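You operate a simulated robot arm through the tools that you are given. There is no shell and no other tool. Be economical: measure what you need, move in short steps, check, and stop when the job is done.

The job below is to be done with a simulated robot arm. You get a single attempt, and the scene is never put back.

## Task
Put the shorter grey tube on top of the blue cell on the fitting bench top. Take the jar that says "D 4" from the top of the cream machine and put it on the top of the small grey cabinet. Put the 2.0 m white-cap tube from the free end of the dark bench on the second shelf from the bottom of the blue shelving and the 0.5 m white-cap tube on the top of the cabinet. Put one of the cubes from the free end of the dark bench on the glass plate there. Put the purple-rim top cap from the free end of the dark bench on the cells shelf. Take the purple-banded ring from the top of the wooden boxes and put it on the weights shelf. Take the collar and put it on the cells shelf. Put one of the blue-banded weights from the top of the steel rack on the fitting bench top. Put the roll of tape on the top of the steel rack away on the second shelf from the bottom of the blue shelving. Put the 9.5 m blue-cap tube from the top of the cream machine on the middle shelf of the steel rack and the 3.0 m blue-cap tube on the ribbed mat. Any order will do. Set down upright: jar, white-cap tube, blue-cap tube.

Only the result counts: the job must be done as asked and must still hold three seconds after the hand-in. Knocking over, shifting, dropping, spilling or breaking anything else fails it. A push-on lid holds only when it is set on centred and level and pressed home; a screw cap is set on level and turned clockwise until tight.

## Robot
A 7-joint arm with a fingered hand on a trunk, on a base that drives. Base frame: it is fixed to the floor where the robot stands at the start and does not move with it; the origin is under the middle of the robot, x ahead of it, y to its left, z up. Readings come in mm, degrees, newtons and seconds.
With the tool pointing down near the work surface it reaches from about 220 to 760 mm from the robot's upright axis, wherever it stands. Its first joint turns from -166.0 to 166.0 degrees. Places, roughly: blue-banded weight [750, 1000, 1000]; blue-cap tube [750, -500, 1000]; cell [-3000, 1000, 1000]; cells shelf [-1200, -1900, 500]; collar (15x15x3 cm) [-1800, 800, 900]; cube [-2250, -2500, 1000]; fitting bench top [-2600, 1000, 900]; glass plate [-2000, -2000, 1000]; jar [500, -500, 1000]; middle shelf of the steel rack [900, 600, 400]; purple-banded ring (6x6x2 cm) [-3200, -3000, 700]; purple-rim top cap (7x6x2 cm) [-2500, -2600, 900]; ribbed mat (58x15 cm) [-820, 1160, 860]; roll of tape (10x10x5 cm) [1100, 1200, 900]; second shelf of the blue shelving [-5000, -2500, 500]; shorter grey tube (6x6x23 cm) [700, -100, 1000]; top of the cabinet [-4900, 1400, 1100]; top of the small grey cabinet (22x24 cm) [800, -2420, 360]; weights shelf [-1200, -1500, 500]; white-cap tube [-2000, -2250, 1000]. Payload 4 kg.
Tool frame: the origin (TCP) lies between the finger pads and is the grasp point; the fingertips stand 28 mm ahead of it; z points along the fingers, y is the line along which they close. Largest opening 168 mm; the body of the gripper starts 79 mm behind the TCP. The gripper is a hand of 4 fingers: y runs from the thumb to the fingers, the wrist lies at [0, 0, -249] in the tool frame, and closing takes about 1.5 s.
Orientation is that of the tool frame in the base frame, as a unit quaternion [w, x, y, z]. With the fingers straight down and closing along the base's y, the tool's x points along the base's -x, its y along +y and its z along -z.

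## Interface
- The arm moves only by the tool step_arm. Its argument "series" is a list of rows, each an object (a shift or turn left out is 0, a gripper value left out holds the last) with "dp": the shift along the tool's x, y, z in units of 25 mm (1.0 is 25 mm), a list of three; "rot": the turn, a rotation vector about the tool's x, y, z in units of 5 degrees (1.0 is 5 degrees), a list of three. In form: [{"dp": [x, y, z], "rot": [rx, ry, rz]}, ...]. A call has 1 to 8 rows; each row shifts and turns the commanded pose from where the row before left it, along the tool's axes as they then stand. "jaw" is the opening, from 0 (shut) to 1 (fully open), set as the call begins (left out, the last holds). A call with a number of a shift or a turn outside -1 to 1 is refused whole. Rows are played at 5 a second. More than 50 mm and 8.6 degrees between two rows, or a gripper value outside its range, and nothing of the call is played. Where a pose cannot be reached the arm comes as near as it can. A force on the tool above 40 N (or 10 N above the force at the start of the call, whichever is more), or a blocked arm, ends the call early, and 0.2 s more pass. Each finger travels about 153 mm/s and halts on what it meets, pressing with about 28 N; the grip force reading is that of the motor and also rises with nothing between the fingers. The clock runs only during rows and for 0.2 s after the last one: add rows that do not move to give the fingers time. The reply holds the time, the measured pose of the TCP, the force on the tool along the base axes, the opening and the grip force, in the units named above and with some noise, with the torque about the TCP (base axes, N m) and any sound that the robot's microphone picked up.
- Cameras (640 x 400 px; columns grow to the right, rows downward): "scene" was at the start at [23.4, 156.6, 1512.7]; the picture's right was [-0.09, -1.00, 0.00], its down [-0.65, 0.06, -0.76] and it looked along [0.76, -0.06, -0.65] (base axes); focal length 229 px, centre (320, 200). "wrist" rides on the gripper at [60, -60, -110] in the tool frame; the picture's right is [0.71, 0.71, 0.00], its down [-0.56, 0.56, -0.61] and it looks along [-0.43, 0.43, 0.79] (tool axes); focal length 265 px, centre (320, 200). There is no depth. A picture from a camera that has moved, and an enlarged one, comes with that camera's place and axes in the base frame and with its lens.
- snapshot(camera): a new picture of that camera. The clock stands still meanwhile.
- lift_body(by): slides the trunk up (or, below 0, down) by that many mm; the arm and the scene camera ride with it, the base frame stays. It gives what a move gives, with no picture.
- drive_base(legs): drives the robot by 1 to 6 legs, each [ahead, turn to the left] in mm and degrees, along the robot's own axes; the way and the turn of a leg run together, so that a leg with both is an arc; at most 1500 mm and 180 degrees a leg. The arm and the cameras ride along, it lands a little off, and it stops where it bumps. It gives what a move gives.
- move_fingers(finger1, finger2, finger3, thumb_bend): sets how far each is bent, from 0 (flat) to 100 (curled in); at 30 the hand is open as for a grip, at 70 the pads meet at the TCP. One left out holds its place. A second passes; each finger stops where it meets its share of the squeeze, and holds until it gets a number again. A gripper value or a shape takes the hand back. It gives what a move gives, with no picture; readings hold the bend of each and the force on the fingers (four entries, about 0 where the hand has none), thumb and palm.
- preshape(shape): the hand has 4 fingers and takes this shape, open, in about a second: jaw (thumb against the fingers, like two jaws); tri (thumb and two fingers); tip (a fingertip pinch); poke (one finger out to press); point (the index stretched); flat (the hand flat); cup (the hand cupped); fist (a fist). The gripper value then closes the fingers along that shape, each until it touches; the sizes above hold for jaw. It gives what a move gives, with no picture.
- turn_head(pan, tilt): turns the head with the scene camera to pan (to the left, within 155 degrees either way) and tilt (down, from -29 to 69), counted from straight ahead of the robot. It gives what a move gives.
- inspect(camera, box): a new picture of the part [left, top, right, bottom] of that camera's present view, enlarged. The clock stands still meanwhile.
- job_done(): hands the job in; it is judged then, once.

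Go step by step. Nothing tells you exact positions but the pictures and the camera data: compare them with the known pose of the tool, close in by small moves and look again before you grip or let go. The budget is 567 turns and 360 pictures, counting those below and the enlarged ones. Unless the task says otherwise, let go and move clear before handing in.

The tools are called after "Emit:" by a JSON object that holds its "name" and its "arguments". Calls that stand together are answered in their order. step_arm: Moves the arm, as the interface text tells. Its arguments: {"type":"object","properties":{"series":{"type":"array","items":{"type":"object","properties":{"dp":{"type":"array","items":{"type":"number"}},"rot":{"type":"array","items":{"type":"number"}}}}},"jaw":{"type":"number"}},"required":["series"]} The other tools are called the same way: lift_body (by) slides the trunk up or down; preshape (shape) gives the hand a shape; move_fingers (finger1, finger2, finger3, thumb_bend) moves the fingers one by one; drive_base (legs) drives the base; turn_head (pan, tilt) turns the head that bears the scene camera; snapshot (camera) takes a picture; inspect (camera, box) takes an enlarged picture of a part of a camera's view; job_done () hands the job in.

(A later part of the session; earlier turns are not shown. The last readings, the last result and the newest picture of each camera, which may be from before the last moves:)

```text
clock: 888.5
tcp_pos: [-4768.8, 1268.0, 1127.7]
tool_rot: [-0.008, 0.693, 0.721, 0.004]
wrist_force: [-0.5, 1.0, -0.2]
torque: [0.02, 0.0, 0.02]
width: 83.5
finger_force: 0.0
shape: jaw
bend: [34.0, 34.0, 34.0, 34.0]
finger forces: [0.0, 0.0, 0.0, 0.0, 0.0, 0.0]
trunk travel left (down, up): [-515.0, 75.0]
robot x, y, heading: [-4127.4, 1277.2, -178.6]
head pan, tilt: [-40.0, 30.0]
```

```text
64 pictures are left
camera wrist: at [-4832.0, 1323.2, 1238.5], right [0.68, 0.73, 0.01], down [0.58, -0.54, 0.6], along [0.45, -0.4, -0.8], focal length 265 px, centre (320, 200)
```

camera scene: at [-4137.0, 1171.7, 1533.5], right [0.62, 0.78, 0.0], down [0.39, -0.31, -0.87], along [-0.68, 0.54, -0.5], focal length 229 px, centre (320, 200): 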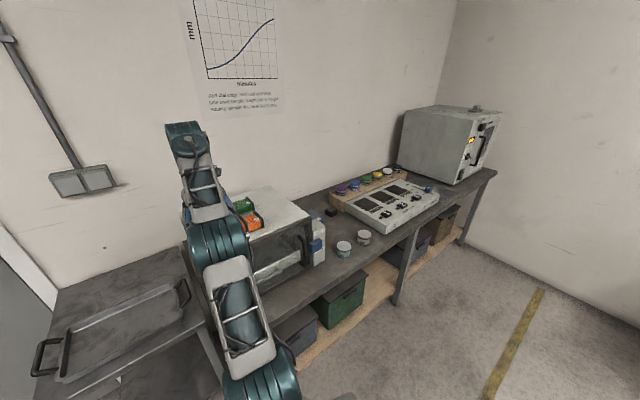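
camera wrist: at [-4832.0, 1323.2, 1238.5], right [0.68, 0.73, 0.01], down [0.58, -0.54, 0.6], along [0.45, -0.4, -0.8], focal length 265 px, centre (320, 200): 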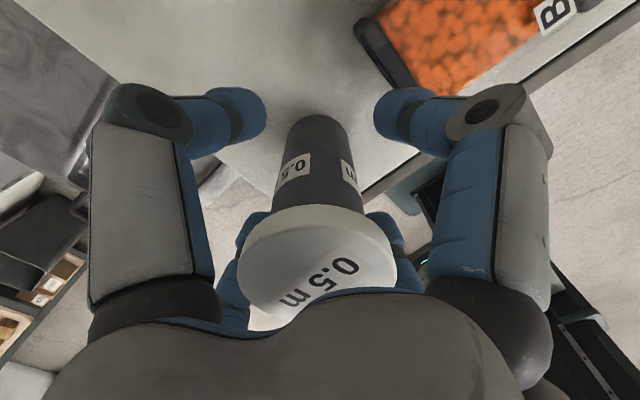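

The tube stands upright on the cabinet. I rise straight off it.

Emit:
{"name": "lift_body", "arguments": {"by": 40}}

Emit:
{"name": "lift_body", "arguments": {"by": 35}}

Emit:
{"name": "step_arm", "arguments": {"series": [{"dp": [0, 0.6, -0.8]}, {"dp": [0, 0.8, -0.6]}, {"dp": [0, 1, 0]}, {"dp": [0, 1, 0]}]}}

Emit:
{"name": "drive_base", "arguments": {"legs": [[-200, 0]]}}

Emit:
{"name": "turn_head", "arguments": {"pan": 0, "tilt": 30}}

Emit:
{"name": "inspect", "arguments": {"camera": "scene", "box": [230, 140, 470, 300]}}

```text
clock: 889.4
tcp_pos: [-4769.1, 1266.1, 1167.4]
tool_rot: [-0.009, 0.693, 0.721, 0.004]
wrist_force: [0.2, 0.0, -0.7]
torque: [-0.02, 0.0, -0.01]
width: 83.6
finger_force: 0.1
shape: jaw
bend: [34.0, 34.0, 34.0, 34.0]
finger forces: [0.0, 0.0, 0.1, 0.1, 0.1, 0.0]
trunk travel left (down, up): [-555.0, 35.0]
robot x, y, heading: [-4127.9, 1273.4, -178.6]
head pan, tilt: [-40.0, 30.0]
```

```text
clock: 890.1
tcp_pos: [-4770.5, 1264.6, 1202.2]
tool_rot: [-0.008, 0.694, 0.72, 0.003]
wrist_force: [-1.0, 0.9, 0.4]
torque: [0.02, -0.01, 0.0]
width: 83.8
finger_force: 0.0
shape: jaw
bend: [34.0, 34.0, 34.0, 34.0]
finger forces: [0.0, 0.0, 0.0, 0.0, 0.0, 0.0]
trunk travel left (down, up): [-590.0, 0.0]
robot x, y, heading: [-4124.4, 1276.9, -178.6]
head pan, tilt: [-40.0, 30.0]
```

```text
clock: 891.1
tcp_pos: [-4684.3, 1271.1, 1237.1]
tool_rot: [-0.008, 0.692, 0.722, 0.003]
wrist_force: [-0.4, -0.2, -0.7]
torque: [0.0, -0.01, 0.03]
width: 83.5
finger_force: 0.1
shape: jaw
bend: [34.0, 34.0, 34.0, 34.0]
finger forces: [0.0, 0.1, 0.0, 0.1, 0.1, 0.0]
trunk travel left (down, up): [-590.0, 0.0]
robot x, y, heading: [-4130.4, 1276.2, -178.7]
head pan, tilt: [-40.0, 30.0]
```

```text
clock: 892.7
tcp_pos: [-4484.3, 1274.7, 1237.0]
tool_rot: [-0.007, 0.693, 0.721, 0.003]
wrist_force: [-0.2, -0.2, -0.7]
torque: [-0.01, 0.04, 0.0]
width: 83.2
finger_force: 0.1
shape: jaw
bend: [34.0, 34.0, 34.0, 34.0]
finger forces: [0.0, 0.0, 0.0, 0.1, 0.1, 0.1]
trunk travel left (down, up): [-590.0, 0.0]
robot x, y, heading: [-3929.0, 1280.5, -178.7]
head pan, tilt: [-40.0, 30.0]
```

```text
clock: 893.8
tcp_pos: [-4485.5, 1276.2, 1235.8]
tool_rot: [-0.008, 0.693, 0.721, 0.003]
wrist_force: [1.0, -0.1, 0.6]
torque: [-0.01, -0.03, 0.03]
width: 83.4
finger_force: 0.0
shape: jaw
bend: [34.0, 34.0, 34.0, 34.0]
finger forces: [0.0, 0.0, 0.0, 0.0, 0.1, 0.1]
trunk travel left (down, up): [-590.0, 0.0]
robot x, y, heading: [-3928.9, 1281.1, -178.6]
head pan, tilt: [0.0, 30.0]
```

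```text
2.50 times, centred on (350, 220) of scene
camera zoom: at [-3957.1, 1118.2, 1593.4], right [-0.02, 1.0, 0.0], down [0.5, 0.01, -0.87], along [-0.87, -0.02, -0.5], focal length 572 px, centre (245, 150)
```

zoom: 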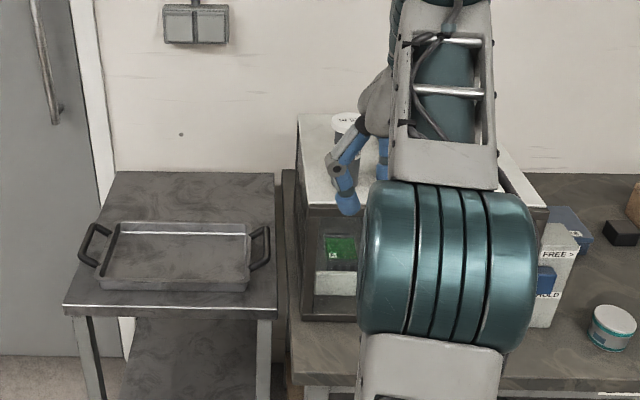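

Placed. Now the purple-rim cap: I drive back to the aisle by the dark bench.

Emit:
{"name": "drive_base", "arguments": {"legs": [[0, 88.7], [1500, 0], [0, 24], [1500, 0], [860, 0], [0, 66]]}}

Emit:
{"name": "snapshot", "arguments": {"camera": "wrist"}}

```text
clock: 920.2
tcp_pos: [-2383.1, -2330.3, 1235.8]
tool_rot: [0.004, 0.723, -0.691, 0.008]
wrist_force: [-1.7, -0.5, -0.6]
torque: [0.0, -0.01, 0.03]
width: 83.6
finger_force: 0.1
shape: jaw
bend: [34.0, 34.0, 34.0, 34.0]
finger forces: [0.1, 0.1, 0.1, 0.0, 0.1, 0.0]
trunk travel left (down, up): [-590.0, 0.0]
robot x, y, heading: [-2939.6, -2335.2, 1.9]
head pan, tilt: [0.0, 30.0]
```

```text
62 pictures are left
camera wrist: at [-2321.9, -2385.3, 1347.8], right [-0.68, -0.74, 0.01], down [-0.59, 0.54, 0.6], along [-0.45, 0.4, -0.8], focal length 265 px, centre (320, 200)
```

wrist: 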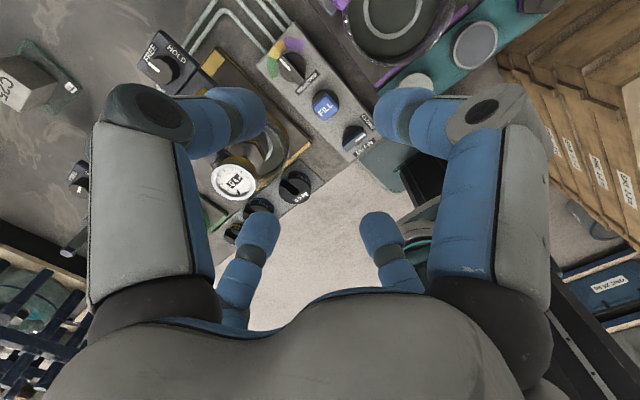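

Emit:
{"name": "drive_base", "arguments": {"legs": [[0, -33]]}}

Emit:
{"name": "lift_body", "arguments": {"by": -100}}

Emit:
{"name": "snapshot", "arguments": {"camera": "wrist"}}

```text
clock: 922.2
tcp_pos: [-2468.9, -2633.7, 1237.3]
tool_rot: [-0.005, -0.496, 0.868, -0.007]
wrist_force: [-0.2, -0.1, 0.1]
torque: [-0.02, 0.01, 0.02]
width: 83.5
finger_force: 0.1
shape: jaw
bend: [34.0, 34.0, 34.0, 34.0]
finger forces: [0.0, 0.0, 0.1, 0.0, 0.0, 0.1]
trunk travel left (down, up): [-590.0, 0.0]
robot x, y, heading: [-2936.0, -2337.5, -31.2]
head pan, tilt: [0.0, 30.0]
```

```text
clock: 923.5
tcp_pos: [-2469.2, -2634.1, 1135.8]
tool_rot: [-0.005, -0.496, 0.868, -0.007]
wrist_force: [0.1, 0.2, 0.4]
torque: [0.0, -0.03, -0.01]
width: 83.6
finger_force: 0.0
shape: jaw
bend: [34.0, 34.0, 34.0, 34.0]
finger forces: [0.0, 0.1, 0.1, 0.0, 0.0, 0.0]
trunk travel left (down, up): [-490.0, 100.0]
robot x, y, heading: [-2941.2, -2337.8, -31.4]
head pan, tilt: [0.0, 30.0]
```

```text
61 pictures are left
camera wrist: at [-2447.6, -2713.5, 1247.9], right [-0.97, -0.25, 0.01], down [-0.2, 0.77, 0.6], along [-0.16, 0.58, -0.8], focal length 265 px, centre (320, 200)
```

wrist: 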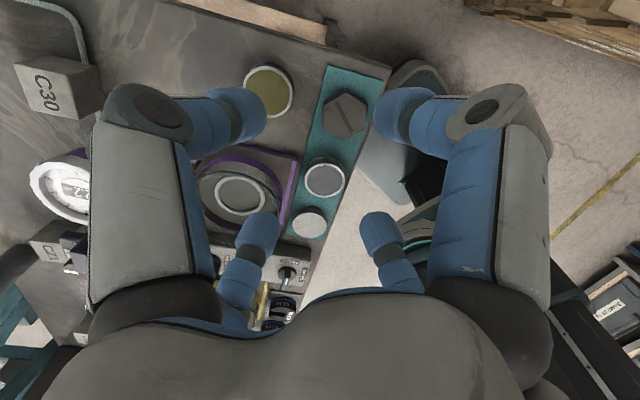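

Emit:
{"name": "step_arm", "arguments": {"series": [{"dp": [-0.055, 1, 0]}, {"dp": [-0.055, 1, 0]}, {"dp": [0, 0, 1]}, {"dp": [0, 0, 1]}, {"dp": [0, 0, 1]}, {"dp": [0, 0, 1]}], "jaw": 0.58}}

Emit:
{"name": "lift_body", "arguments": {"by": -60}}

Emit:
{"name": "snapshot", "arguments": {"camera": "wrist"}}

```text
clock: 924.9
tcp_pos: [-2511.1, -2609.4, 1035.3]
tool_rot: [-0.004, -0.496, 0.868, -0.006]
wrist_force: [-0.7, -0.2, 0.4]
torque: [0.04, -0.06, 0.01]
width: 97.0
finger_force: 0.1
shape: jaw
bend: [31.0, 31.0, 31.0, 31.0]
finger forces: [0.0, 0.0, 0.0, 0.0, 0.0, 0.0]
trunk travel left (down, up): [-490.0, 100.0]
robot x, y, heading: [-2934.5, -2337.7, -31.2]
head pan, tilt: [0.0, 30.0]
```

```text
clock: 925.9
tcp_pos: [-2510.5, -2608.5, 976.7]
tool_rot: [-0.005, -0.496, 0.868, -0.006]
wrist_force: [-0.8, 0.1, -0.4]
torque: [0.0, -0.01, 0.0]
width: 97.0
finger_force: 0.0
shape: jaw
bend: [31.0, 31.0, 31.0, 31.0]
finger forces: [0.1, 0.0, 0.0, 0.1, 0.0, 0.0]
trunk travel left (down, up): [-430.0, 160.0]
robot x, y, heading: [-2938.9, -2337.0, -31.4]
head pan, tilt: [0.0, 30.0]
```

```text
60 pictures are left
camera wrist: at [-2490.0, -2688.5, 1086.6], right [-0.97, -0.25, 0.01], down [-0.2, 0.77, 0.6], along [-0.16, 0.58, -0.8], focal length 265 px, centre (320, 200)
```

wrist: 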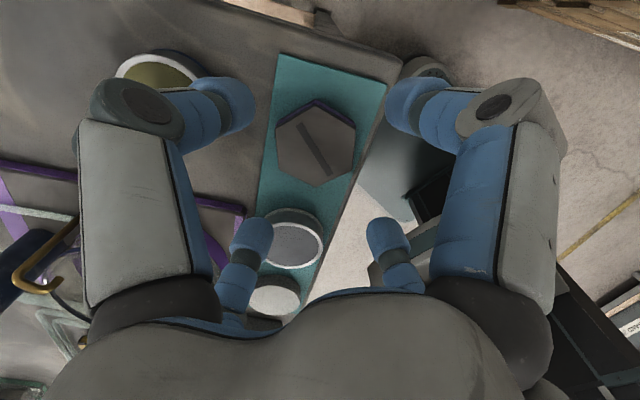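

Emit:
{"name": "step_arm", "arguments": {"series": [{"dp": [-0.07, -0.12, 0], "rot": [0, 0, 1]}, {"rot": [0, 0, 1]}, {"rot": [0, 0, 1]}, {}], "jaw": 0.54}}

Emit:
{"name": "lift_body", "arguments": {"by": -35}}

Emit:
{"name": "snapshot", "arguments": {"camera": "wrist"}}

```text
clock: 926.9
tcp_pos: [-2506.3, -2607.8, 976.1]
tool_rot: [0.001, -0.379, 0.925, -0.006]
wrist_force: [0.5, 0.3, -0.7]
torque: [-0.01, 0.02, 0.0]
width: 91.1
finger_force: 0.1
shape: jaw
bend: [32.0, 32.0, 32.0, 32.0]
finger forces: [0.0, 0.0, 0.0, 0.0, 0.1, 0.0]
trunk travel left (down, up): [-430.0, 160.0]
robot x, y, heading: [-2936.5, -2335.5, -31.2]
head pan, tilt: [0.0, 30.0]
```

```text
clock: 927.7
tcp_pos: [-2507.3, -2608.0, 941.0]
tool_rot: [0.0, -0.38, 0.925, -0.006]
wrist_force: [-1.1, -0.3, 0.6]
torque: [-0.01, -0.02, 0.02]
width: 91.2
finger_force: 0.1
shape: jaw
bend: [32.0, 32.0, 32.0, 32.0]
finger forces: [0.1, 0.0, 0.0, 0.0, 0.1, 0.0]
trunk travel left (down, up): [-395.0, 195.0]
robot x, y, heading: [-2937.0, -2336.1, -31.2]
head pan, tilt: [0.0, 30.0]
```

```text
59 pictures are left
camera wrist: at [-2509.2, -2691.9, 1051.3], right [-1.0, 0.01, -0.01], down [0.0, 0.8, 0.61], along [0.01, 0.61, -0.8], focal length 265 px, centre (320, 200)
```

wrist: 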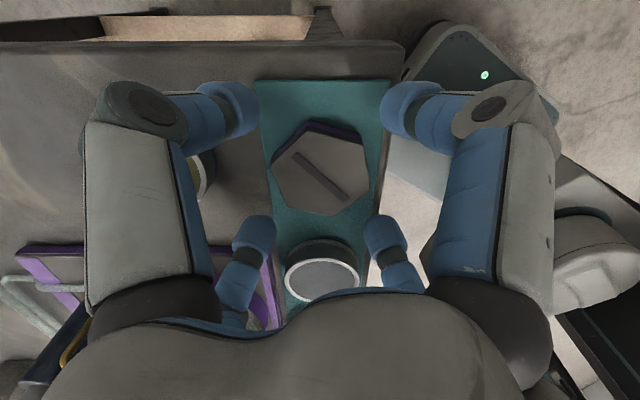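

Emit:
{"name": "lift_body", "arguments": {"by": -14}}

Emit:
{"name": "step_arm", "arguments": {"series": [{}, {}, {}, {}, {}], "jaw": 0}}

Emit:
{"name": "lift_body", "arguments": {"by": 60}}

Emit:
{"name": "snapshot", "arguments": {"camera": "wrist"}}

```text
clock: 928.4
tcp_pos: [-2507.9, -2608.8, 929.2]
tool_rot: [0.002, -0.38, 0.925, -0.008]
wrist_force: [1.5, -1.7, 22.5]
torque: [0.49, 0.43, 0.0]
width: 91.3
finger_force: 0.1
shape: jaw
bend: [32.0, 31.0, 32.0, 32.0]
finger forces: [4.5, 13.1, 4.2, 0.0, 1.1, 0.1]
trunk travel left (down, up): [-381.0, 209.0]
robot x, y, heading: [-2937.4, -2337.1, -31.4]
head pan, tilt: [0.0, 30.0]
```

```text
clock: 929.5
tcp_pos: [-2507.5, -2607.7, 929.3]
tool_rot: [0.002, -0.38, 0.925, -0.01]
wrist_force: [3.6, -2.4, 38.1]
torque: [0.54, 0.32, 0.24]
width: 87.6
finger_force: 27.7
shape: jaw
bend: [32.0, 31.0, 33.0, 33.0]
finger forces: [23.7, 37.7, 25.4, 0.0, 24.6, 0.0]
trunk travel left (down, up): [-381.0, 209.0]
robot x, y, heading: [-2942.5, -2334.1, -31.1]
head pan, tilt: [0.0, 30.0]
```

```text
clock: 930.1
tcp_pos: [-2506.8, -2608.3, 933.0]
tool_rot: [-0.003, -0.378, 0.926, 0.008]
wrist_force: [10.6, -7.6, -8.5]
torque: [0.38, 0.02, -0.06]
width: 85.5
finger_force: 28.1
shape: jaw
bend: [34.0, 34.0, 35.0, 34.0]
finger forces: [29.1, 33.6, 38.7, 0.0, 34.3, 0.1]
trunk travel left (down, up): [-399.0, 191.0]
robot x, y, heading: [-2940.1, -2339.0, -31.3]
head pan, tilt: [0.0, 30.0]
stopped: the force on the tool passed its limit at 67 N (the readings are from after the stop); the commanded pose is now the measured one
```

```text
58 pictures are left
camera wrist: at [-2507.3, -2694.8, 1040.5], right [-1.0, 0.01, 0.01], down [0.01, 0.78, 0.62], along [0.0, 0.62, -0.78], focal length 265 px, centre (320, 200)
```

wrist: 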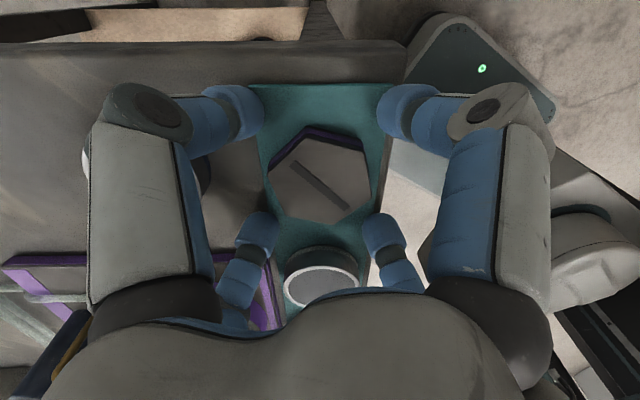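

The fingers closed on the mat's edges instead. I open, rise 10 mm and close again above the mat.

Emit:
{"name": "step_arm", "arguments": {"series": [{}, {}, {}], "jaw": 0.56}}

Emit:
{"name": "lift_body", "arguments": {"by": 8}}

Emit:
{"name": "step_arm", "arguments": {"series": [{}, {}, {}, {}, {}], "jaw": 0}}

Emit:
{"name": "snapshot", "arguments": {"camera": "wrist"}}

```text
clock: 930.9
tcp_pos: [-2508.5, -2606.4, 934.5]
tool_rot: [-0.004, -0.379, 0.925, 0.009]
wrist_force: [-0.2, 0.0, -0.1]
torque: [0.04, 0.01, -0.01]
width: 93.4
finger_force: 0.0
shape: jaw
bend: [32.0, 32.0, 32.0, 32.0]
finger forces: [0.0, 0.0, 0.0, 0.0, 0.0, 0.0]
trunk travel left (down, up): [-399.0, 191.0]
robot x, y, heading: [-2937.7, -2333.1, -31.2]
head pan, tilt: [0.0, 30.0]
```

```text
clock: 931.4
tcp_pos: [-2509.3, -2606.9, 942.1]
tool_rot: [-0.003, -0.378, 0.926, 0.009]
wrist_force: [-0.1, -0.2, -0.1]
torque: [0.04, 0.01, -0.02]
width: 93.6
finger_force: 0.1
shape: jaw
bend: [32.0, 32.0, 32.0, 32.0]
finger forces: [0.0, 0.0, 0.0, 0.0, 0.0, 0.0]
trunk travel left (down, up): [-407.0, 183.0]
robot x, y, heading: [-2940.4, -2336.0, -31.0]
head pan, tilt: [0.0, 30.0]
```

```text
clock: 932.7
tcp_pos: [-2508.5, -2606.6, 946.5]
tool_rot: [-0.002, -0.378, 0.926, 0.002]
wrist_force: [-2.0, 2.2, 14.3]
torque: [0.07, 0.37, 0.0]
width: 43.9
finger_force: 27.7
shape: jaw
bend: [80.0, 79.0, 79.0, 49.0]
finger forces: [41.2, 39.0, 26.5, 0.1, 26.1, 0.0]
trunk travel left (down, up): [-407.0, 183.0]
robot x, y, heading: [-2938.9, -2334.2, -31.4]
head pan, tilt: [0.0, 30.0]
stopped in row 5: the force on the tool passed its limit at 41 N (the readings are from after the stop); the commanded pose is now the measured one
```

```text
57 pictures are left
camera wrist: at [-2510.6, -2692.1, 1055.0], right [-1.0, 0.01, 0.0], down [0.01, 0.79, 0.62], along [0.0, 0.62, -0.79], focal length 265 px, centre (320, 200)
```

wrist: 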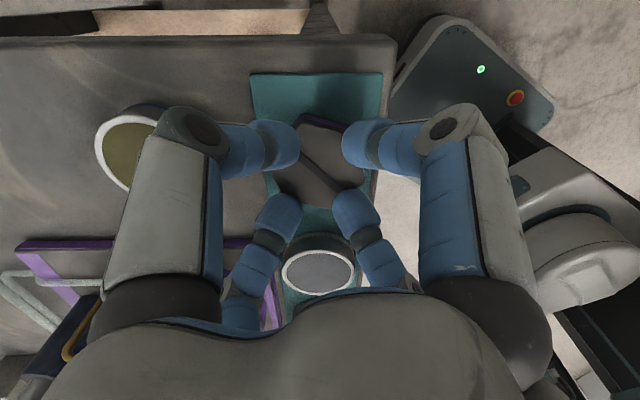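

Emit:
{"name": "step_arm", "arguments": {"series": [{}, {}, {}], "jaw": 0.5}}

Emit:
{"name": "lift_body", "arguments": {"by": -8}}

Emit:
{"name": "lift_body", "arguments": {"by": -4}}

Emit:
{"name": "inspect", "arguments": {"camera": "wrist", "box": [200, 60, 440, 300]}}

```text
clock: 933.5
tcp_pos: [-2508.7, -2607.7, 944.5]
tool_rot: [-0.003, -0.38, 0.925, 0.005]
wrist_force: [0.6, -0.3, -1.0]
torque: [0.01, -0.04, 0.03]
width: 83.5
finger_force: 0.0
shape: jaw
bend: [34.0, 34.0, 34.0, 34.0]
finger forces: [0.0, 0.0, 0.0, 0.1, 0.0, 0.0]
trunk travel left (down, up): [-407.0, 183.0]
robot x, y, heading: [-2939.7, -2335.0, -31.4]
head pan, tilt: [0.0, 30.0]
```

```text
clock: 934.1
tcp_pos: [-2508.6, -2607.9, 936.2]
tool_rot: [-0.003, -0.38, 0.925, 0.004]
wrist_force: [0.1, 0.0, 0.1]
torque: [-0.01, -0.01, -0.04]
width: 83.4
finger_force: 0.0
shape: jaw
bend: [34.0, 34.0, 34.0, 34.0]
finger forces: [0.0, 0.0, 0.0, 0.1, 0.0, 0.0]
trunk travel left (down, up): [-399.0, 191.0]
robot x, y, heading: [-2940.4, -2338.6, -31.5]
head pan, tilt: [0.0, 30.0]
```

```text
clock: 934.6
tcp_pos: [-2507.8, -2606.6, 932.3]
tool_rot: [-0.002, -0.379, 0.925, 0.003]
wrist_force: [1.3, -1.0, 9.3]
torque: [-0.33, -0.24, 0.01]
width: 83.5
finger_force: 0.2
shape: jaw
bend: [34.0, 34.0, 34.0, 34.0]
finger forces: [0.9, 0.0, 0.7, 0.0, 7.0, 0.0]
trunk travel left (down, up): [-395.0, 195.0]
robot x, y, heading: [-2939.5, -2335.8, -31.1]
head pan, tilt: [0.0, 30.0]
```

```text
1.67 times, centred on (320, 180) of wrist
camera zoom: at [-2509.5, -2692.9, 1042.6], right [-1.0, 0.01, 0.0], down [0.01, 0.79, 0.62], along [0.0, 0.62, -0.79], focal length 442 px, centre (320, 233)
```

zoom: 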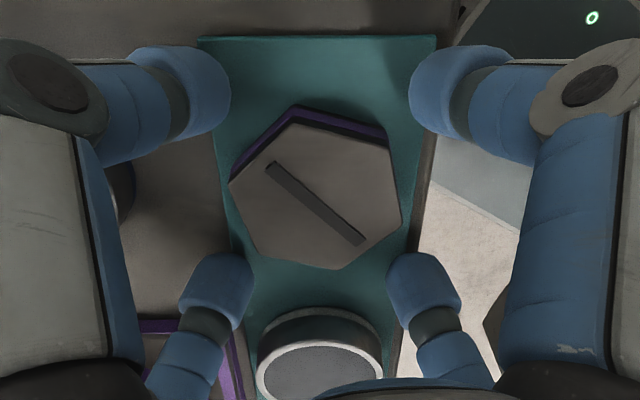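

Emit:
{"name": "lift_body", "arguments": {"by": 2}}

Emit:
{"name": "step_arm", "arguments": {"series": [{}, {}, {}, {}, {}], "jaw": 0}}

Emit:
{"name": "lift_body", "arguments": {"by": 50}}

Emit:
{"name": "snapshot", "arguments": {"camera": "wrist"}}

```text
clock: 935.1
tcp_pos: [-2508.3, -2607.0, 932.6]
tool_rot: [-0.001, -0.378, 0.926, 0.006]
wrist_force: [0.2, 0.8, 3.0]
torque: [-0.11, -0.08, -0.04]
width: 83.8
finger_force: 0.2
shape: jaw
bend: [34.0, 34.0, 34.0, 34.0]
finger forces: [0.1, 0.1, 0.0, 0.0, 2.4, 0.1]
trunk travel left (down, up): [-397.0, 193.0]
robot x, y, heading: [-2937.2, -2336.3, -31.3]
head pan, tilt: [0.0, 30.0]
```

```text
clock: 936.3
tcp_pos: [-2507.7, -2608.3, 933.7]
tool_rot: [-0.002, -0.38, 0.925, 0.004]
wrist_force: [-0.7, 0.7, -0.6]
torque: [-0.02, 0.01, 0.02]
width: 55.5
finger_force: 28.1
shape: jaw
bend: [78.0, 77.0, 78.0, 40.0]
finger forces: [24.0, 25.6, 23.1, 0.0, 23.4, 0.0]
trunk travel left (down, up): [-397.0, 193.0]
robot x, y, heading: [-2937.1, -2335.5, -31.3]
head pan, tilt: [0.0, 30.0]
```

```text
clock: 937.2
tcp_pos: [-2508.4, -2607.5, 982.8]
tool_rot: [-0.003, -0.38, 0.925, 0.006]
wrist_force: [0.4, -0.4, -2.5]
torque: [0.02, -0.01, -0.01]
width: 55.3
finger_force: 27.7
shape: jaw
bend: [78.0, 77.0, 78.0, 40.0]
finger forces: [23.7, 25.6, 23.1, 0.0, 23.5, 0.0]
trunk travel left (down, up): [-447.0, 143.0]
robot x, y, heading: [-2942.9, -2338.9, -31.1]
head pan, tilt: [0.0, 30.0]
```

```text
55 pictures are left
camera wrist: at [-2508.9, -2693.2, 1092.9], right [-1.0, 0.01, 0.01], down [0.01, 0.78, 0.62], along [0.0, 0.62, -0.78], focal length 265 px, centre (320, 200)
```

wrist: 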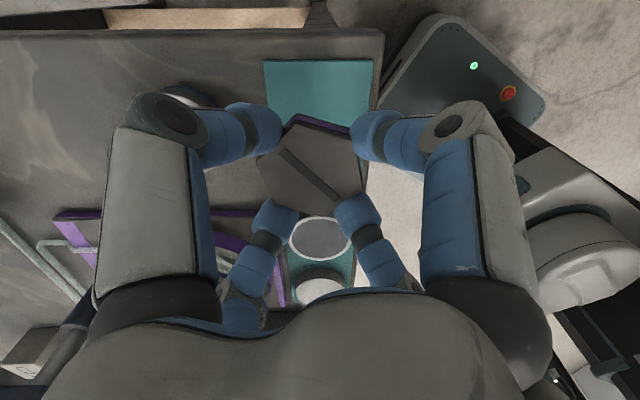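

Cap in hand. I take it round to the corridor behind the loading frame.

Emit:
{"name": "lift_body", "arguments": {"by": 143}}

Emit:
{"name": "drive_base", "arguments": {"legs": [[-60, 0], [0, 121], [1500, 0], [680, 0], [0, -90], [1500, 0]]}}

```text
clock: 938.9
tcp_pos: [-2506.8, -2608.1, 1126.4]
tool_rot: [-0.002, -0.38, 0.925, 0.005]
wrist_force: [-0.2, -0.4, -2.9]
torque: [0.0, 0.01, 0.03]
width: 55.3
finger_force: 27.7
shape: jaw
bend: [78.0, 77.0, 78.0, 40.0]
finger forces: [23.6, 25.5, 23.0, 0.0, 23.5, 0.0]
trunk travel left (down, up): [-590.0, 0.0]
robot x, y, heading: [-2939.3, -2339.2, -31.3]
head pan, tilt: [0.0, 30.0]
```

```text
clock: 966.2
tcp_pos: [-1073.3, -77.7, 1126.9]
tool_rot: [-0.003, -0.624, 0.781, 0.004]
wrist_force: [-1.3, -0.1, -2.1]
torque: [0.02, 0.01, 0.01]
width: 54.9
finger_force: 28.1
shape: jaw
bend: [78.0, 77.0, 78.0, 40.0]
finger forces: [22.9, 24.7, 23.3, 0.1, 23.1, 0.1]
trunk travel left (down, up): [-590.0, 0.0]
robot x, y, heading: [-1582.7, -85.5, 1.2]
head pan, tilt: [0.0, 30.0]
```

Emit:
{"name": "drive_base", "arguments": {"legs": [[1060, 0], [0, -61], [430, 0], [600, -30], [1450, 0], [0, -90]]}}

Emit:
{"name": "turn_head", "arguments": {"pan": -50, "tilt": 35}}

Emit:
{"name": "snapshot", "arguments": {"camera": "scene"}}

```text
clock: 990.2
tcp_pos: [-672.1, -2462.3, 1126.8]
tool_rot: [0.005, 0.784, 0.621, 0.003]
wrist_force: [-0.1, -0.8, -3.1]
torque: [0.04, -0.02, -0.01]
width: 54.9
finger_force: 28.0
shape: jaw
bend: [78.0, 77.0, 78.0, 40.0]
finger forces: [22.4, 24.2, 23.5, 0.0, 23.0, 0.1]
trunk travel left (down, up): [-590.0, 0.0]
robot x, y, heading: [-165.1, -2461.0, -179.0]
head pan, tilt: [0.0, 30.0]
```

```text
clock: 991.4
tcp_pos: [-673.0, -2461.9, 1127.4]
tool_rot: [0.004, 0.784, 0.621, 0.004]
wrist_force: [-0.6, 0.0, -3.2]
torque: [-0.01, 0.0, 0.03]
width: 54.9
finger_force: 27.4
shape: jaw
bend: [78.0, 77.0, 78.0, 40.0]
finger forces: [22.4, 24.2, 23.6, 0.0, 22.9, 0.0]
trunk travel left (down, up): [-590.0, 0.0]
robot x, y, heading: [-163.7, -2459.0, -179.2]
head pan, tilt: [-50.0, 35.0]
```

```text
54 pictures are left
camera scene: at [-161.5, -2556.1, 1585.4], right [0.75, 0.66, 0.0], down [0.38, -0.43, -0.82], along [-0.54, 0.62, -0.57], focal length 229 px, centre (320, 200)
```

scene: 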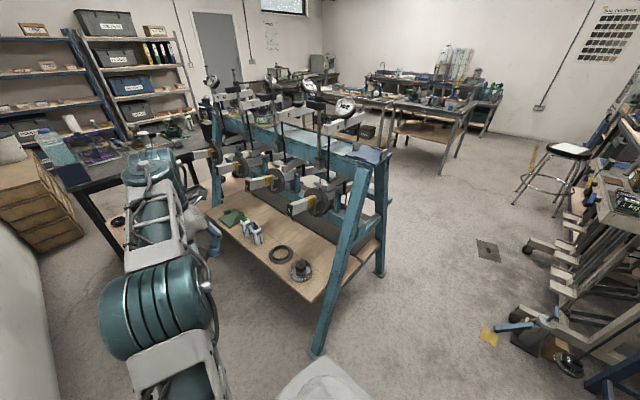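

The best free spot is at the shelf's back edge between the collar and the bottle, about (−1085, −2055). I position the base further from the shelf to have room, then lower.

Emit:
{"name": "drive_base", "arguments": {"legs": [[0, 10.5], [800, 0], [0, -11]]}}

Emit:
{"name": "lift_body", "arguments": {"by": -375}}

Emit:
{"name": "step_arm", "arguments": {"series": [{"dp": [0.976, 0.127, 0]}, {"dp": [0.976, 0.127, 0]}, {"dp": [0.976, 0.127, 0]}, {"dp": [0.976, 0.127, 0]}, {"dp": [0.976, 0.127, 0]}, {"dp": [0.976, 0.127, 0]}, {"dp": [0.976, 0.127, 0]}, {"dp": [0.976, 0.127, 0]}]}}

Emit:
{"name": "step_arm", "arguments": {"series": [{"dp": [0.976, 0.127, 0]}, {"dp": [0.976, 0.127, 0]}, {"dp": [0.976, 0.127, 0]}, {"dp": [0.976, 0.127, 0]}, {"dp": [0.976, 0.127, 0]}]}}

Emit:
{"name": "snapshot", "arguments": {"camera": "scene"}}

```text
clock: 997.1
tcp_pos: [-1458.4, -2622.9, 1125.2]
tool_rot: [0.003, 0.785, 0.62, 0.003]
wrist_force: [0.3, -0.5, -3.0]
torque: [-0.05, -0.01, -0.01]
width: 54.5
finger_force: 27.9
shape: jaw
bend: [78.0, 77.0, 78.0, 40.0]
finger forces: [22.3, 24.1, 23.7, 0.1, 22.9, 0.0]
trunk travel left (down, up): [-590.0, 0.0]
robot x, y, heading: [-952.2, -2623.7, -179.0]
head pan, tilt: [-50.0, 35.0]
```

```text
clock: 1000.8
tcp_pos: [-1457.7, -2622.4, 751.4]
tool_rot: [0.005, 0.785, 0.62, 0.003]
wrist_force: [0.7, -0.2, -4.4]
torque: [-0.01, -0.04, 0.0]
width: 54.5
finger_force: 27.8
shape: jaw
bend: [78.0, 77.0, 78.0, 40.0]
finger forces: [22.4, 24.1, 23.7, 0.0, 22.9, 0.0]
trunk travel left (down, up): [-215.0, 375.0]
robot x, y, heading: [-947.6, -2619.7, -179.1]
head pan, tilt: [-50.0, 35.0]
```

```text
clock: 1002.6
tcp_pos: [-1387.8, -2438.7, 751.9]
tool_rot: [0.004, 0.785, 0.619, 0.003]
wrist_force: [0.5, -0.7, -3.7]
torque: [-0.01, -0.03, -0.03]
width: 54.6
finger_force: 27.9
shape: jaw
bend: [78.0, 77.0, 78.0, 40.0]
finger forces: [22.6, 23.9, 23.8, 0.0, 23.9, 0.0]
trunk travel left (down, up): [-215.0, 375.0]
robot x, y, heading: [-951.2, -2622.8, -179.0]
head pan, tilt: [-50.0, 35.0]
```

```text
clock: 1003.8
tcp_pos: [-1341.9, -2323.4, 753.3]
tool_rot: [0.005, 0.785, 0.62, 0.003]
wrist_force: [0.4, 0.4, -2.8]
torque: [0.02, -0.01, -0.01]
width: 54.5
finger_force: 28.1
shape: jaw
bend: [78.0, 77.0, 78.0, 40.0]
finger forces: [22.7, 23.8, 23.9, 0.0, 24.5, 0.0]
trunk travel left (down, up): [-215.0, 375.0]
robot x, y, heading: [-946.3, -2619.4, -179.4]
head pan, tilt: [-50.0, 35.0]
```

```text
53 pictures are left
camera scene: at [-946.2, -2717.6, 1210.4], right [0.76, 0.65, 0.0], down [0.37, -0.43, -0.82], along [-0.54, 0.62, -0.57], focal length 229 px, centre (320, 200)
```

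scene: 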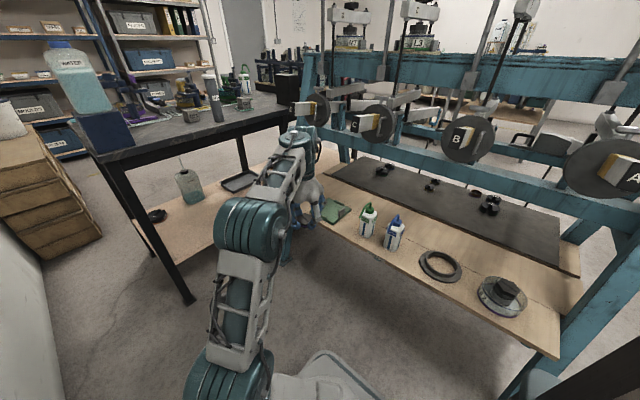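

Emit:
{"name": "lift_body", "arguments": {"by": -185}}

Emit:
{"name": "step_arm", "arguments": {"series": [{"dp": [0.656, 0.9, 0]}, {"dp": [0.656, 0.9, 0]}, {"dp": [0.656, 0.9, 0]}, {"dp": [0.656, 0.9, 0]}, {"dp": [0.656, 0.9, 0]}, {"dp": [0.656, 0.9, 0]}]}}

Emit:
{"name": "step_arm", "arguments": {"series": [{"dp": [0.656, 0.9, 0]}, {"dp": [0.656, 0.9, 0]}, {"dp": [0.656, 0.9, 0]}, {"dp": [0.656, 0.9, 0]}]}}

Emit:
{"name": "snapshot", "arguments": {"camera": "wrist"}}

```text
clock: 1005.8
tcp_pos: [-1343.4, -2324.4, 567.4]
tool_rot: [0.004, 0.785, 0.62, 0.003]
wrist_force: [-0.6, -0.1, -2.9]
torque: [0.0, -0.04, -0.03]
width: 54.7
finger_force: 28.0
shape: jaw
bend: [78.0, 77.0, 78.0, 40.0]
finger forces: [22.8, 23.8, 23.9, 0.0, 24.5, 0.0]
trunk travel left (down, up): [-30.0, 560.0]
robot x, y, heading: [-947.4, -2625.0, -179.2]
head pan, tilt: [-50.0, 35.0]
```

```text
clock: 1007.2
tcp_pos: [-1188.6, -2258.7, 568.3]
tool_rot: [0.004, 0.784, 0.62, 0.003]
wrist_force: [0.0, -0.1, -3.5]
torque: [0.03, -0.06, -0.05]
width: 54.5
finger_force: 28.1
shape: jaw
bend: [78.0, 77.0, 78.0, 40.0]
finger forces: [23.1, 23.8, 23.6, 0.1, 24.6, 0.1]
trunk travel left (down, up): [-30.0, 560.0]
robot x, y, heading: [-952.5, -2620.8, -179.4]
head pan, tilt: [-50.0, 35.0]
```

```text
clock: 1008.2
tcp_pos: [-1084.8, -2216.2, 568.0]
tool_rot: [0.005, 0.784, 0.621, 0.004]
wrist_force: [-0.4, -0.7, -2.8]
torque: [0.02, -0.02, 0.0]
width: 54.4
finger_force: 28.4
shape: jaw
bend: [78.0, 77.0, 78.0, 40.0]
finger forces: [23.2, 23.6, 23.4, 0.0, 25.0, 0.0]
trunk travel left (down, up): [-30.0, 560.0]
robot x, y, heading: [-947.7, -2626.3, -179.4]
head pan, tilt: [-50.0, 35.0]
```

```text
52 pictures are left
camera wrist: at [-1132.1, -2143.3, 678.0], right [0.85, 0.53, 0.01], down [0.41, -0.67, 0.62], along [0.33, -0.52, -0.78], focal length 265 px, centre (320, 200)
```

wrist: 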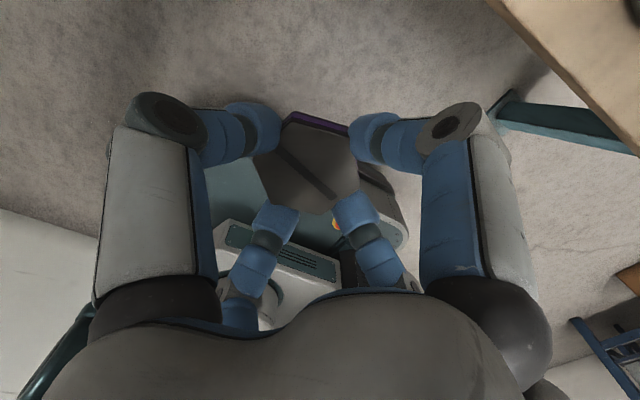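

The palm's long side would meet the bottle, so I turn the hand 80° here before going in.

Emit:
{"name": "step_arm", "arguments": {"series": [{"rot": [0, 0, 1]}, {"rot": [0, 0, 1]}, {"rot": [0, 0, 1]}, {"rot": [0, 0, 1]}, {"rot": [0, 0, 1]}, {"rot": [0, 0, 1]}, {"rot": [0, 0, 1]}, {"rot": [0, 0, 1]}]}}

Emit:
{"name": "step_arm", "arguments": {"series": [{"rot": [0, 0, 1]}, {"rot": [0, 0, 1]}, {"rot": [0, 0, 1]}, {"rot": [0, 0, 1]}, {"rot": [0, 0, 1]}, {"rot": [0, 0, 1]}, {"rot": [0, 0, 1]}, {"rot": [0, 0, 1]}]}}

Emit:
{"name": "snapshot", "arguments": {"camera": "wrist"}}

```text
clock: 1010.0
tcp_pos: [-1086.0, -2216.3, 569.0]
tool_rot: [0.004, 0.95, 0.314, 0.005]
wrist_force: [-0.2, 0.7, -2.2]
torque: [-0.01, -0.01, -0.01]
width: 54.2
finger_force: 27.9
shape: jaw
bend: [78.0, 77.0, 78.0, 40.0]
finger forces: [23.4, 23.7, 23.4, 0.1, 25.0, 0.0]
trunk travel left (down, up): [-30.0, 560.0]
robot x, y, heading: [-948.8, -2619.0, -179.3]
head pan, tilt: [-50.0, 35.0]
```

```text
clock: 1011.8
tcp_pos: [-1089.0, -2214.1, 570.7]
tool_rot: [0.0, 1.0, -0.018, -0.001]
wrist_force: [-0.3, 0.9, -3.6]
torque: [-0.04, -0.02, 0.02]
width: 54.2
finger_force: 28.1
shape: jaw
bend: [78.0, 77.0, 78.0, 40.0]
finger forces: [23.3, 23.6, 23.3, 0.0, 25.1, 0.1]
out of reach, approached as far as the arm can: row 8
trunk travel left (down, up): [-30.0, 560.0]
robot x, y, heading: [-948.9, -2622.4, -179.2]
head pan, tilt: [-50.0, 35.0]
```

```text
51 pictures are left
camera wrist: at [-1027.5, -2155.7, 680.1], right [0.68, -0.73, 0.0], down [-0.57, -0.54, 0.62], along [-0.45, -0.42, -0.79], focal length 265 px, centre (320, 200)
```

wrist: 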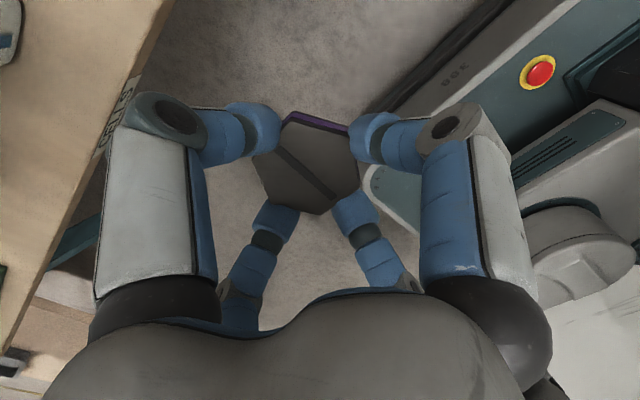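

Emit:
{"name": "step_arm", "arguments": {"series": [{"dp": [0.02, -0.985, 0]}, {"dp": [0.02, -0.985, 0]}, {"dp": [0.02, -0.985, 0]}, {"dp": [0.02, -0.985, 0]}]}}

Emit:
{"name": "snapshot", "arguments": {"camera": "wrist"}}

Emit:
{"name": "snapshot", "arguments": {"camera": "scene"}}

```text
clock: 1012.8
tcp_pos: [-1081.8, -2117.0, 569.5]
tool_rot: [0.0, 1.0, -0.03, 0.006]
wrist_force: [-1.1, -0.4, -3.4]
torque: [0.0, -0.02, -0.03]
width: 54.3
finger_force: 27.9
shape: jaw
bend: [78.0, 77.0, 78.0, 40.0]
finger forces: [23.1, 23.6, 23.8, 0.1, 25.2, 0.0]
trunk travel left (down, up): [-30.0, 560.0]
robot x, y, heading: [-950.2, -2622.6, -179.2]
head pan, tilt: [-50.0, 35.0]
```

```text
50 pictures are left
camera wrist: at [-1020.6, -2059.4, 680.3], right [0.66, -0.75, 0.01], down [-0.6, -0.52, 0.61], along [-0.45, -0.41, -0.79], focal length 265 px, centre (320, 200)
```

wrist: 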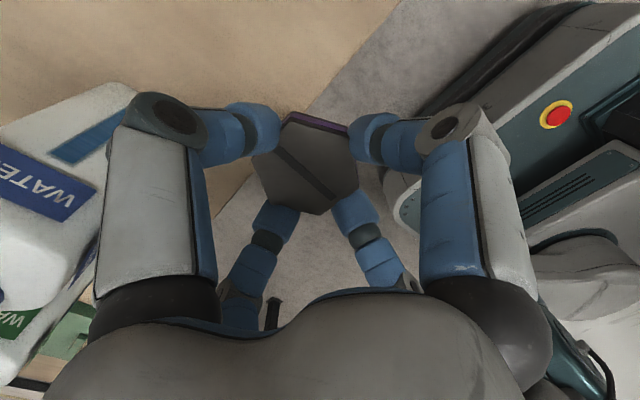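

```text
49 pictures are left
camera scene: at [-946.2, -2717.4, 1025.4], right [0.76, 0.65, 0.0], down [0.38, -0.43, -0.82], along [-0.54, 0.62, -0.57], focal length 229 px, centre (320, 200)
```

scene: 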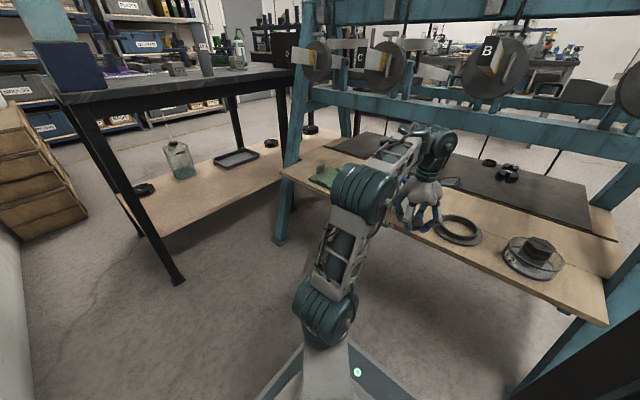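

The bottle leaves too little room for the hand further in. I'll set the cap just inside the edge and then push it in with closed fingers.

Emit:
{"name": "step_arm", "arguments": {"series": [{"dp": [0.06, -0.75, 0]}, {"dp": [0.06, -0.75, 0]}, {}]}}

Emit:
{"name": "lift_body", "arguments": {"by": -26}}

Emit:
{"name": "step_arm", "arguments": {"series": [{"dp": [0, 0, 0.15]}, {}]}}

Emit:
{"name": "step_arm", "arguments": {"series": [{"dp": [0, 0, 0.12]}, {}]}}

```text
clock: 1013.6
tcp_pos: [-1076.6, -2079.3, 570.2]
tool_rot: [0.001, 1.0, -0.031, 0.004]
wrist_force: [-0.1, -1.0, -2.7]
torque: [-0.02, 0.0, 0.0]
width: 54.2
finger_force: 27.6
shape: jaw
bend: [78.0, 77.0, 78.0, 40.0]
finger forces: [23.0, 23.5, 23.9, 0.0, 25.3, 0.1]
trunk travel left (down, up): [-30.0, 560.0]
robot x, y, heading: [-949.3, -2626.0, -178.9]
head pan, tilt: [-50.0, 35.0]
```

```text
clock: 1014.3
tcp_pos: [-1078.1, -2080.2, 543.7]
tool_rot: [0.001, 1.0, -0.031, 0.004]
wrist_force: [-0.4, 0.5, -2.7]
torque: [-0.02, -0.01, 0.01]
width: 54.1
finger_force: 27.8
shape: jaw
bend: [78.0, 77.0, 78.0, 40.0]
finger forces: [23.0, 23.3, 23.9, 0.0, 25.4, 0.0]
trunk travel left (down, up): [-4.0, 586.0]
robot x, y, heading: [-951.3, -2622.5, -179.4]
head pan, tilt: [-50.0, 35.0]
```

```text
clock: 1014.9
tcp_pos: [-1077.0, -2079.0, 539.8]
tool_rot: [0.0, 1.0, -0.029, 0.004]
wrist_force: [-0.2, -0.3, -3.4]
torque: [0.01, 0.01, 0.02]
width: 54.3
finger_force: 27.7
shape: jaw
bend: [78.0, 77.0, 78.0, 40.0]
finger forces: [23.1, 23.3, 23.8, 0.0, 25.3, 0.1]
trunk travel left (down, up): [-4.0, 586.0]
robot x, y, heading: [-950.0, -2623.4, -179.3]
head pan, tilt: [-50.0, 35.0]
```

```text
clock: 1015.5
tcp_pos: [-1076.6, -2079.6, 536.4]
tool_rot: [0.001, 1.0, -0.03, 0.004]
wrist_force: [-0.9, -0.7, -3.5]
torque: [-0.01, 0.02, 0.02]
width: 54.1
finger_force: 27.5
shape: jaw
bend: [78.0, 77.0, 78.0, 40.0]
finger forces: [23.0, 23.4, 23.9, 0.1, 25.3, 0.0]
trunk travel left (down, up): [-4.0, 586.0]
robot x, y, heading: [-948.8, -2619.6, -179.1]
head pan, tilt: [-50.0, 35.0]
```

Emit:
{"name": "step_arm", "arguments": {"series": [{"dp": [0, 0, 0.1]}, {}]}}

Emit:
{"name": "step_arm", "arguments": {"series": [{"dp": [0, 0, 0.1]}, {}]}}

Emit:
{"name": "step_arm", "arguments": {"series": [{"dp": [0, 0, 0.1]}, {}]}}

Emit:
{"name": "step_arm", "arguments": {"series": [{"dp": [0, 0, 0.06]}, {}]}}

```text
clock: 1016.1
tcp_pos: [-1075.7, -2078.9, 534.3]
tool_rot: [0.001, 1.0, -0.029, 0.004]
wrist_force: [0.1, -0.1, -3.5]
torque: [-0.02, 0.01, -0.01]
width: 54.1
finger_force: 28.0
shape: jaw
bend: [78.0, 77.0, 78.0, 40.0]
finger forces: [22.9, 23.4, 23.8, 0.0, 25.3, 0.0]
trunk travel left (down, up): [-4.0, 586.0]
robot x, y, heading: [-947.7, -2625.4, -179.4]
head pan, tilt: [-50.0, 35.0]
```

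```text
clock: 1016.7
tcp_pos: [-1076.3, -2079.6, 533.3]
tool_rot: [0.001, 1.0, -0.03, 0.004]
wrist_force: [0.0, -0.1, -3.6]
torque: [-0.01, -0.02, 0.02]
width: 54.1
finger_force: 27.8
shape: jaw
bend: [78.0, 77.0, 78.0, 40.0]
finger forces: [23.0, 23.5, 23.9, 0.1, 25.3, 0.1]
trunk travel left (down, up): [-4.0, 586.0]
robot x, y, heading: [-951.5, -2624.5, -179.3]
head pan, tilt: [-50.0, 35.0]
```

```text
clock: 1017.3
tcp_pos: [-1077.5, -2079.4, 530.4]
tool_rot: [0.001, 1.0, -0.029, 0.004]
wrist_force: [-0.2, -0.5, -2.1]
torque: [-0.03, 0.02, -0.01]
width: 54.3
finger_force: 28.2
shape: jaw
bend: [78.0, 77.0, 78.0, 40.0]
finger forces: [23.0, 23.4, 23.9, 0.0, 25.3, 0.0]
trunk travel left (down, up): [-4.0, 586.0]
robot x, y, heading: [-954.2, -2623.9, -179.4]
head pan, tilt: [-50.0, 35.0]
```

```text
clock: 1017.9
tcp_pos: [-1076.6, -2079.2, 529.0]
tool_rot: [0.001, 1.0, -0.03, 0.005]
wrist_force: [-0.2, -0.8, 8.1]
torque: [0.07, 0.31, -0.03]
width: 53.9
finger_force: 27.8
shape: jaw
bend: [78.0, 77.0, 79.0, 40.0]
finger forces: [23.7, 23.4, 33.5, 0.1, 25.9, 0.0]
trunk travel left (down, up): [-4.0, 586.0]
robot x, y, heading: [-950.4, -2624.7, -179.3]
head pan, tilt: [-50.0, 35.0]
```

Emit:
{"name": "step_arm", "arguments": {"series": [{"dp": [0.1, 0, -0.15]}, {"dp": [0.05, -0.35, 0]}, {"dp": [0.05, -0.3, 0]}, {"dp": [0, 0, 0.12]}, {}]}}

Emit:
{"name": "snapshot", "arguments": {"camera": "wrist"}}

```text
clock: 1019.1
tcp_pos: [-1070.5, -2064.2, 529.5]
tool_rot: [0.0, 1.0, -0.029, 0.004]
wrist_force: [-1.7, 0.4, 3.5]
torque: [0.07, 0.17, 0.01]
width: 54.3
finger_force: 28.5
shape: jaw
bend: [78.0, 77.0, 79.0, 40.0]
finger forces: [22.8, 23.3, 28.8, 0.0, 26.2, 0.0]
trunk travel left (down, up): [-4.0, 586.0]
robot x, y, heading: [-946.1, -2623.4, -179.0]
head pan, tilt: [-50.0, 35.0]
```

```text
48 pictures are left
camera wrist: at [-1009.4, -2006.6, 639.8], right [0.66, -0.75, 0.01], down [-0.59, -0.52, 0.61], along [-0.45, -0.41, -0.79], focal length 265 px, centre (320, 200)
```

wrist: 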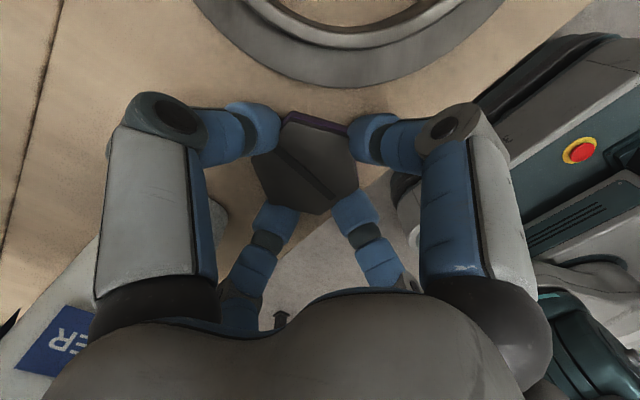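

Emit:
{"name": "step_arm", "arguments": {"series": [{}, {}, {}], "jaw": 0.44}}

Emit:
{"name": "step_arm", "arguments": {"series": [{"dp": [0, 0, -0.5]}, {"dp": [0, 0, -1]}, {"dp": [0, 0.5, -0.5]}, {"dp": [0, 1, 0]}, {"dp": [0, 1, 0]}, {"dp": [0, 1, 0]}, {"dp": [0, 1, 0]}, {"dp": [0, 1, 0]}]}}

Emit:
{"name": "snapshot", "arguments": {"camera": "wrist"}}

```text
clock: 1019.9
tcp_pos: [-1070.9, -2063.4, 529.1]
tool_rot: [0.002, 1.0, -0.029, 0.005]
wrist_force: [0.5, -0.8, 2.0]
torque: [0.08, -0.03, 0.02]
width: 72.6
finger_force: 0.0
shape: jaw
bend: [37.0, 37.0, 37.0, 38.0]
finger forces: [0.0, 0.0, 0.0, 0.1, 2.5, 0.1]
trunk travel left (down, up): [-4.0, 586.0]
robot x, y, heading: [-948.2, -2625.3, -179.0]
head pan, tilt: [-50.0, 35.0]
```

```text
clock: 1021.7
tcp_pos: [-1077.4, -2196.0, 546.9]
tool_rot: [0.002, 1.0, -0.03, 0.004]
wrist_force: [-0.4, -0.3, 0.5]
torque: [-0.01, 0.04, -0.03]
width: 73.6
finger_force: 0.0
shape: jaw
bend: [37.0, 37.0, 37.0, 37.0]
finger forces: [0.0, 0.1, 0.0, 0.1, 0.1, 0.1]
out of reach, approached as far as the arm can: row 1, 2, 3, 4
trunk travel left (down, up): [-4.0, 586.0]
robot x, y, heading: [-949.6, -2624.9, -179.2]
head pan, tilt: [-50.0, 35.0]
```

```text
47 pictures are left
camera wrist: at [-1016.2, -2138.3, 658.2], right [0.66, -0.75, 0.01], down [-0.6, -0.52, 0.61], along [-0.45, -0.41, -0.79], focal length 265 px, centre (320, 200)
```

wrist: 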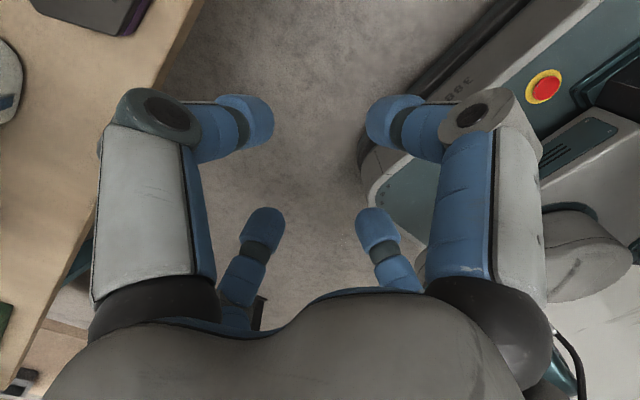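

The cap lies on the cells shelf. I withdraw the hand the way it came and check.

Emit:
{"name": "step_arm", "arguments": {"series": [{"dp": [-0.93, 0.3, 0]}, {"dp": [-0.93, 0.3, 0]}, {"dp": [-0.93, 0.4, 0]}, {"dp": [-0.93, 0.51, 0]}, {"dp": [-0.93, 0.51, 0]}, {"dp": [-0.93, 0.51, 0]}]}}

Emit:
{"name": "step_arm", "arguments": {"series": [{"dp": [-0.93, 0.51, 0]}, {"dp": [-0.93, 0.51, 0]}, {"dp": [-0.93, 0.51, 0]}, {"dp": [-0.93, 0.51, 0]}]}}

Emit:
{"name": "lift_body", "arguments": {"by": 250}}

Emit:
{"name": "inspect", "arguments": {"camera": "scene", "box": [280, 170, 600, 340]}}

```text
clock: 1023.1
tcp_pos: [-1220.1, -2250.5, 545.7]
tool_rot: [0.001, 1.0, -0.03, 0.004]
wrist_force: [0.1, 0.3, -0.2]
torque: [0.04, -0.01, 0.0]
width: 73.7
finger_force: 0.1
shape: jaw
bend: [37.0, 37.0, 37.0, 37.0]
finger forces: [0.0, 0.0, 0.0, 0.0, 0.0, 0.1]
trunk travel left (down, up): [-4.0, 586.0]
robot x, y, heading: [-947.3, -2621.0, -178.9]
head pan, tilt: [-50.0, 35.0]
```

```text
clock: 1024.1
tcp_pos: [-1316.8, -2296.1, 547.6]
tool_rot: [0.001, 1.0, -0.029, 0.005]
wrist_force: [0.1, 0.1, 0.5]
torque: [-0.03, 0.01, 0.01]
width: 73.8
finger_force: 0.1
shape: jaw
bend: [37.0, 37.0, 37.0, 37.0]
finger forces: [0.0, 0.1, 0.1, 0.0, 0.0, 0.1]
trunk travel left (down, up): [-4.0, 586.0]
robot x, y, heading: [-947.9, -2626.3, -179.2]
head pan, tilt: [-50.0, 35.0]
```

```text
clock: 1026.7
tcp_pos: [-1315.7, -2296.9, 796.6]
tool_rot: [0.001, 1.0, -0.029, 0.004]
wrist_force: [0.2, 1.0, 0.2]
torque: [-0.01, -0.02, 0.01]
width: 73.8
finger_force: 0.0
shape: jaw
bend: [37.0, 37.0, 37.0, 37.0]
finger forces: [0.0, 0.0, 0.0, 0.0, 0.0, 0.1]
trunk travel left (down, up): [-254.0, 336.0]
robot x, y, heading: [-949.9, -2627.1, -179.2]
head pan, tilt: [-50.0, 35.0]
```

```text
2.00 times, centred on (440, 255) of scene
camera zoom: at [-946.1, -2717.4, 1249.4], right [0.76, 0.65, 0.0], down [0.37, -0.43, -0.82], along [-0.54, 0.62, -0.57], focal length 457 px, centre (80, 90)
```

zoom: 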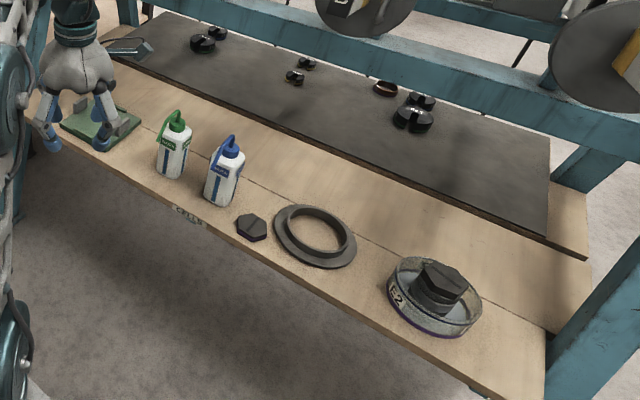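

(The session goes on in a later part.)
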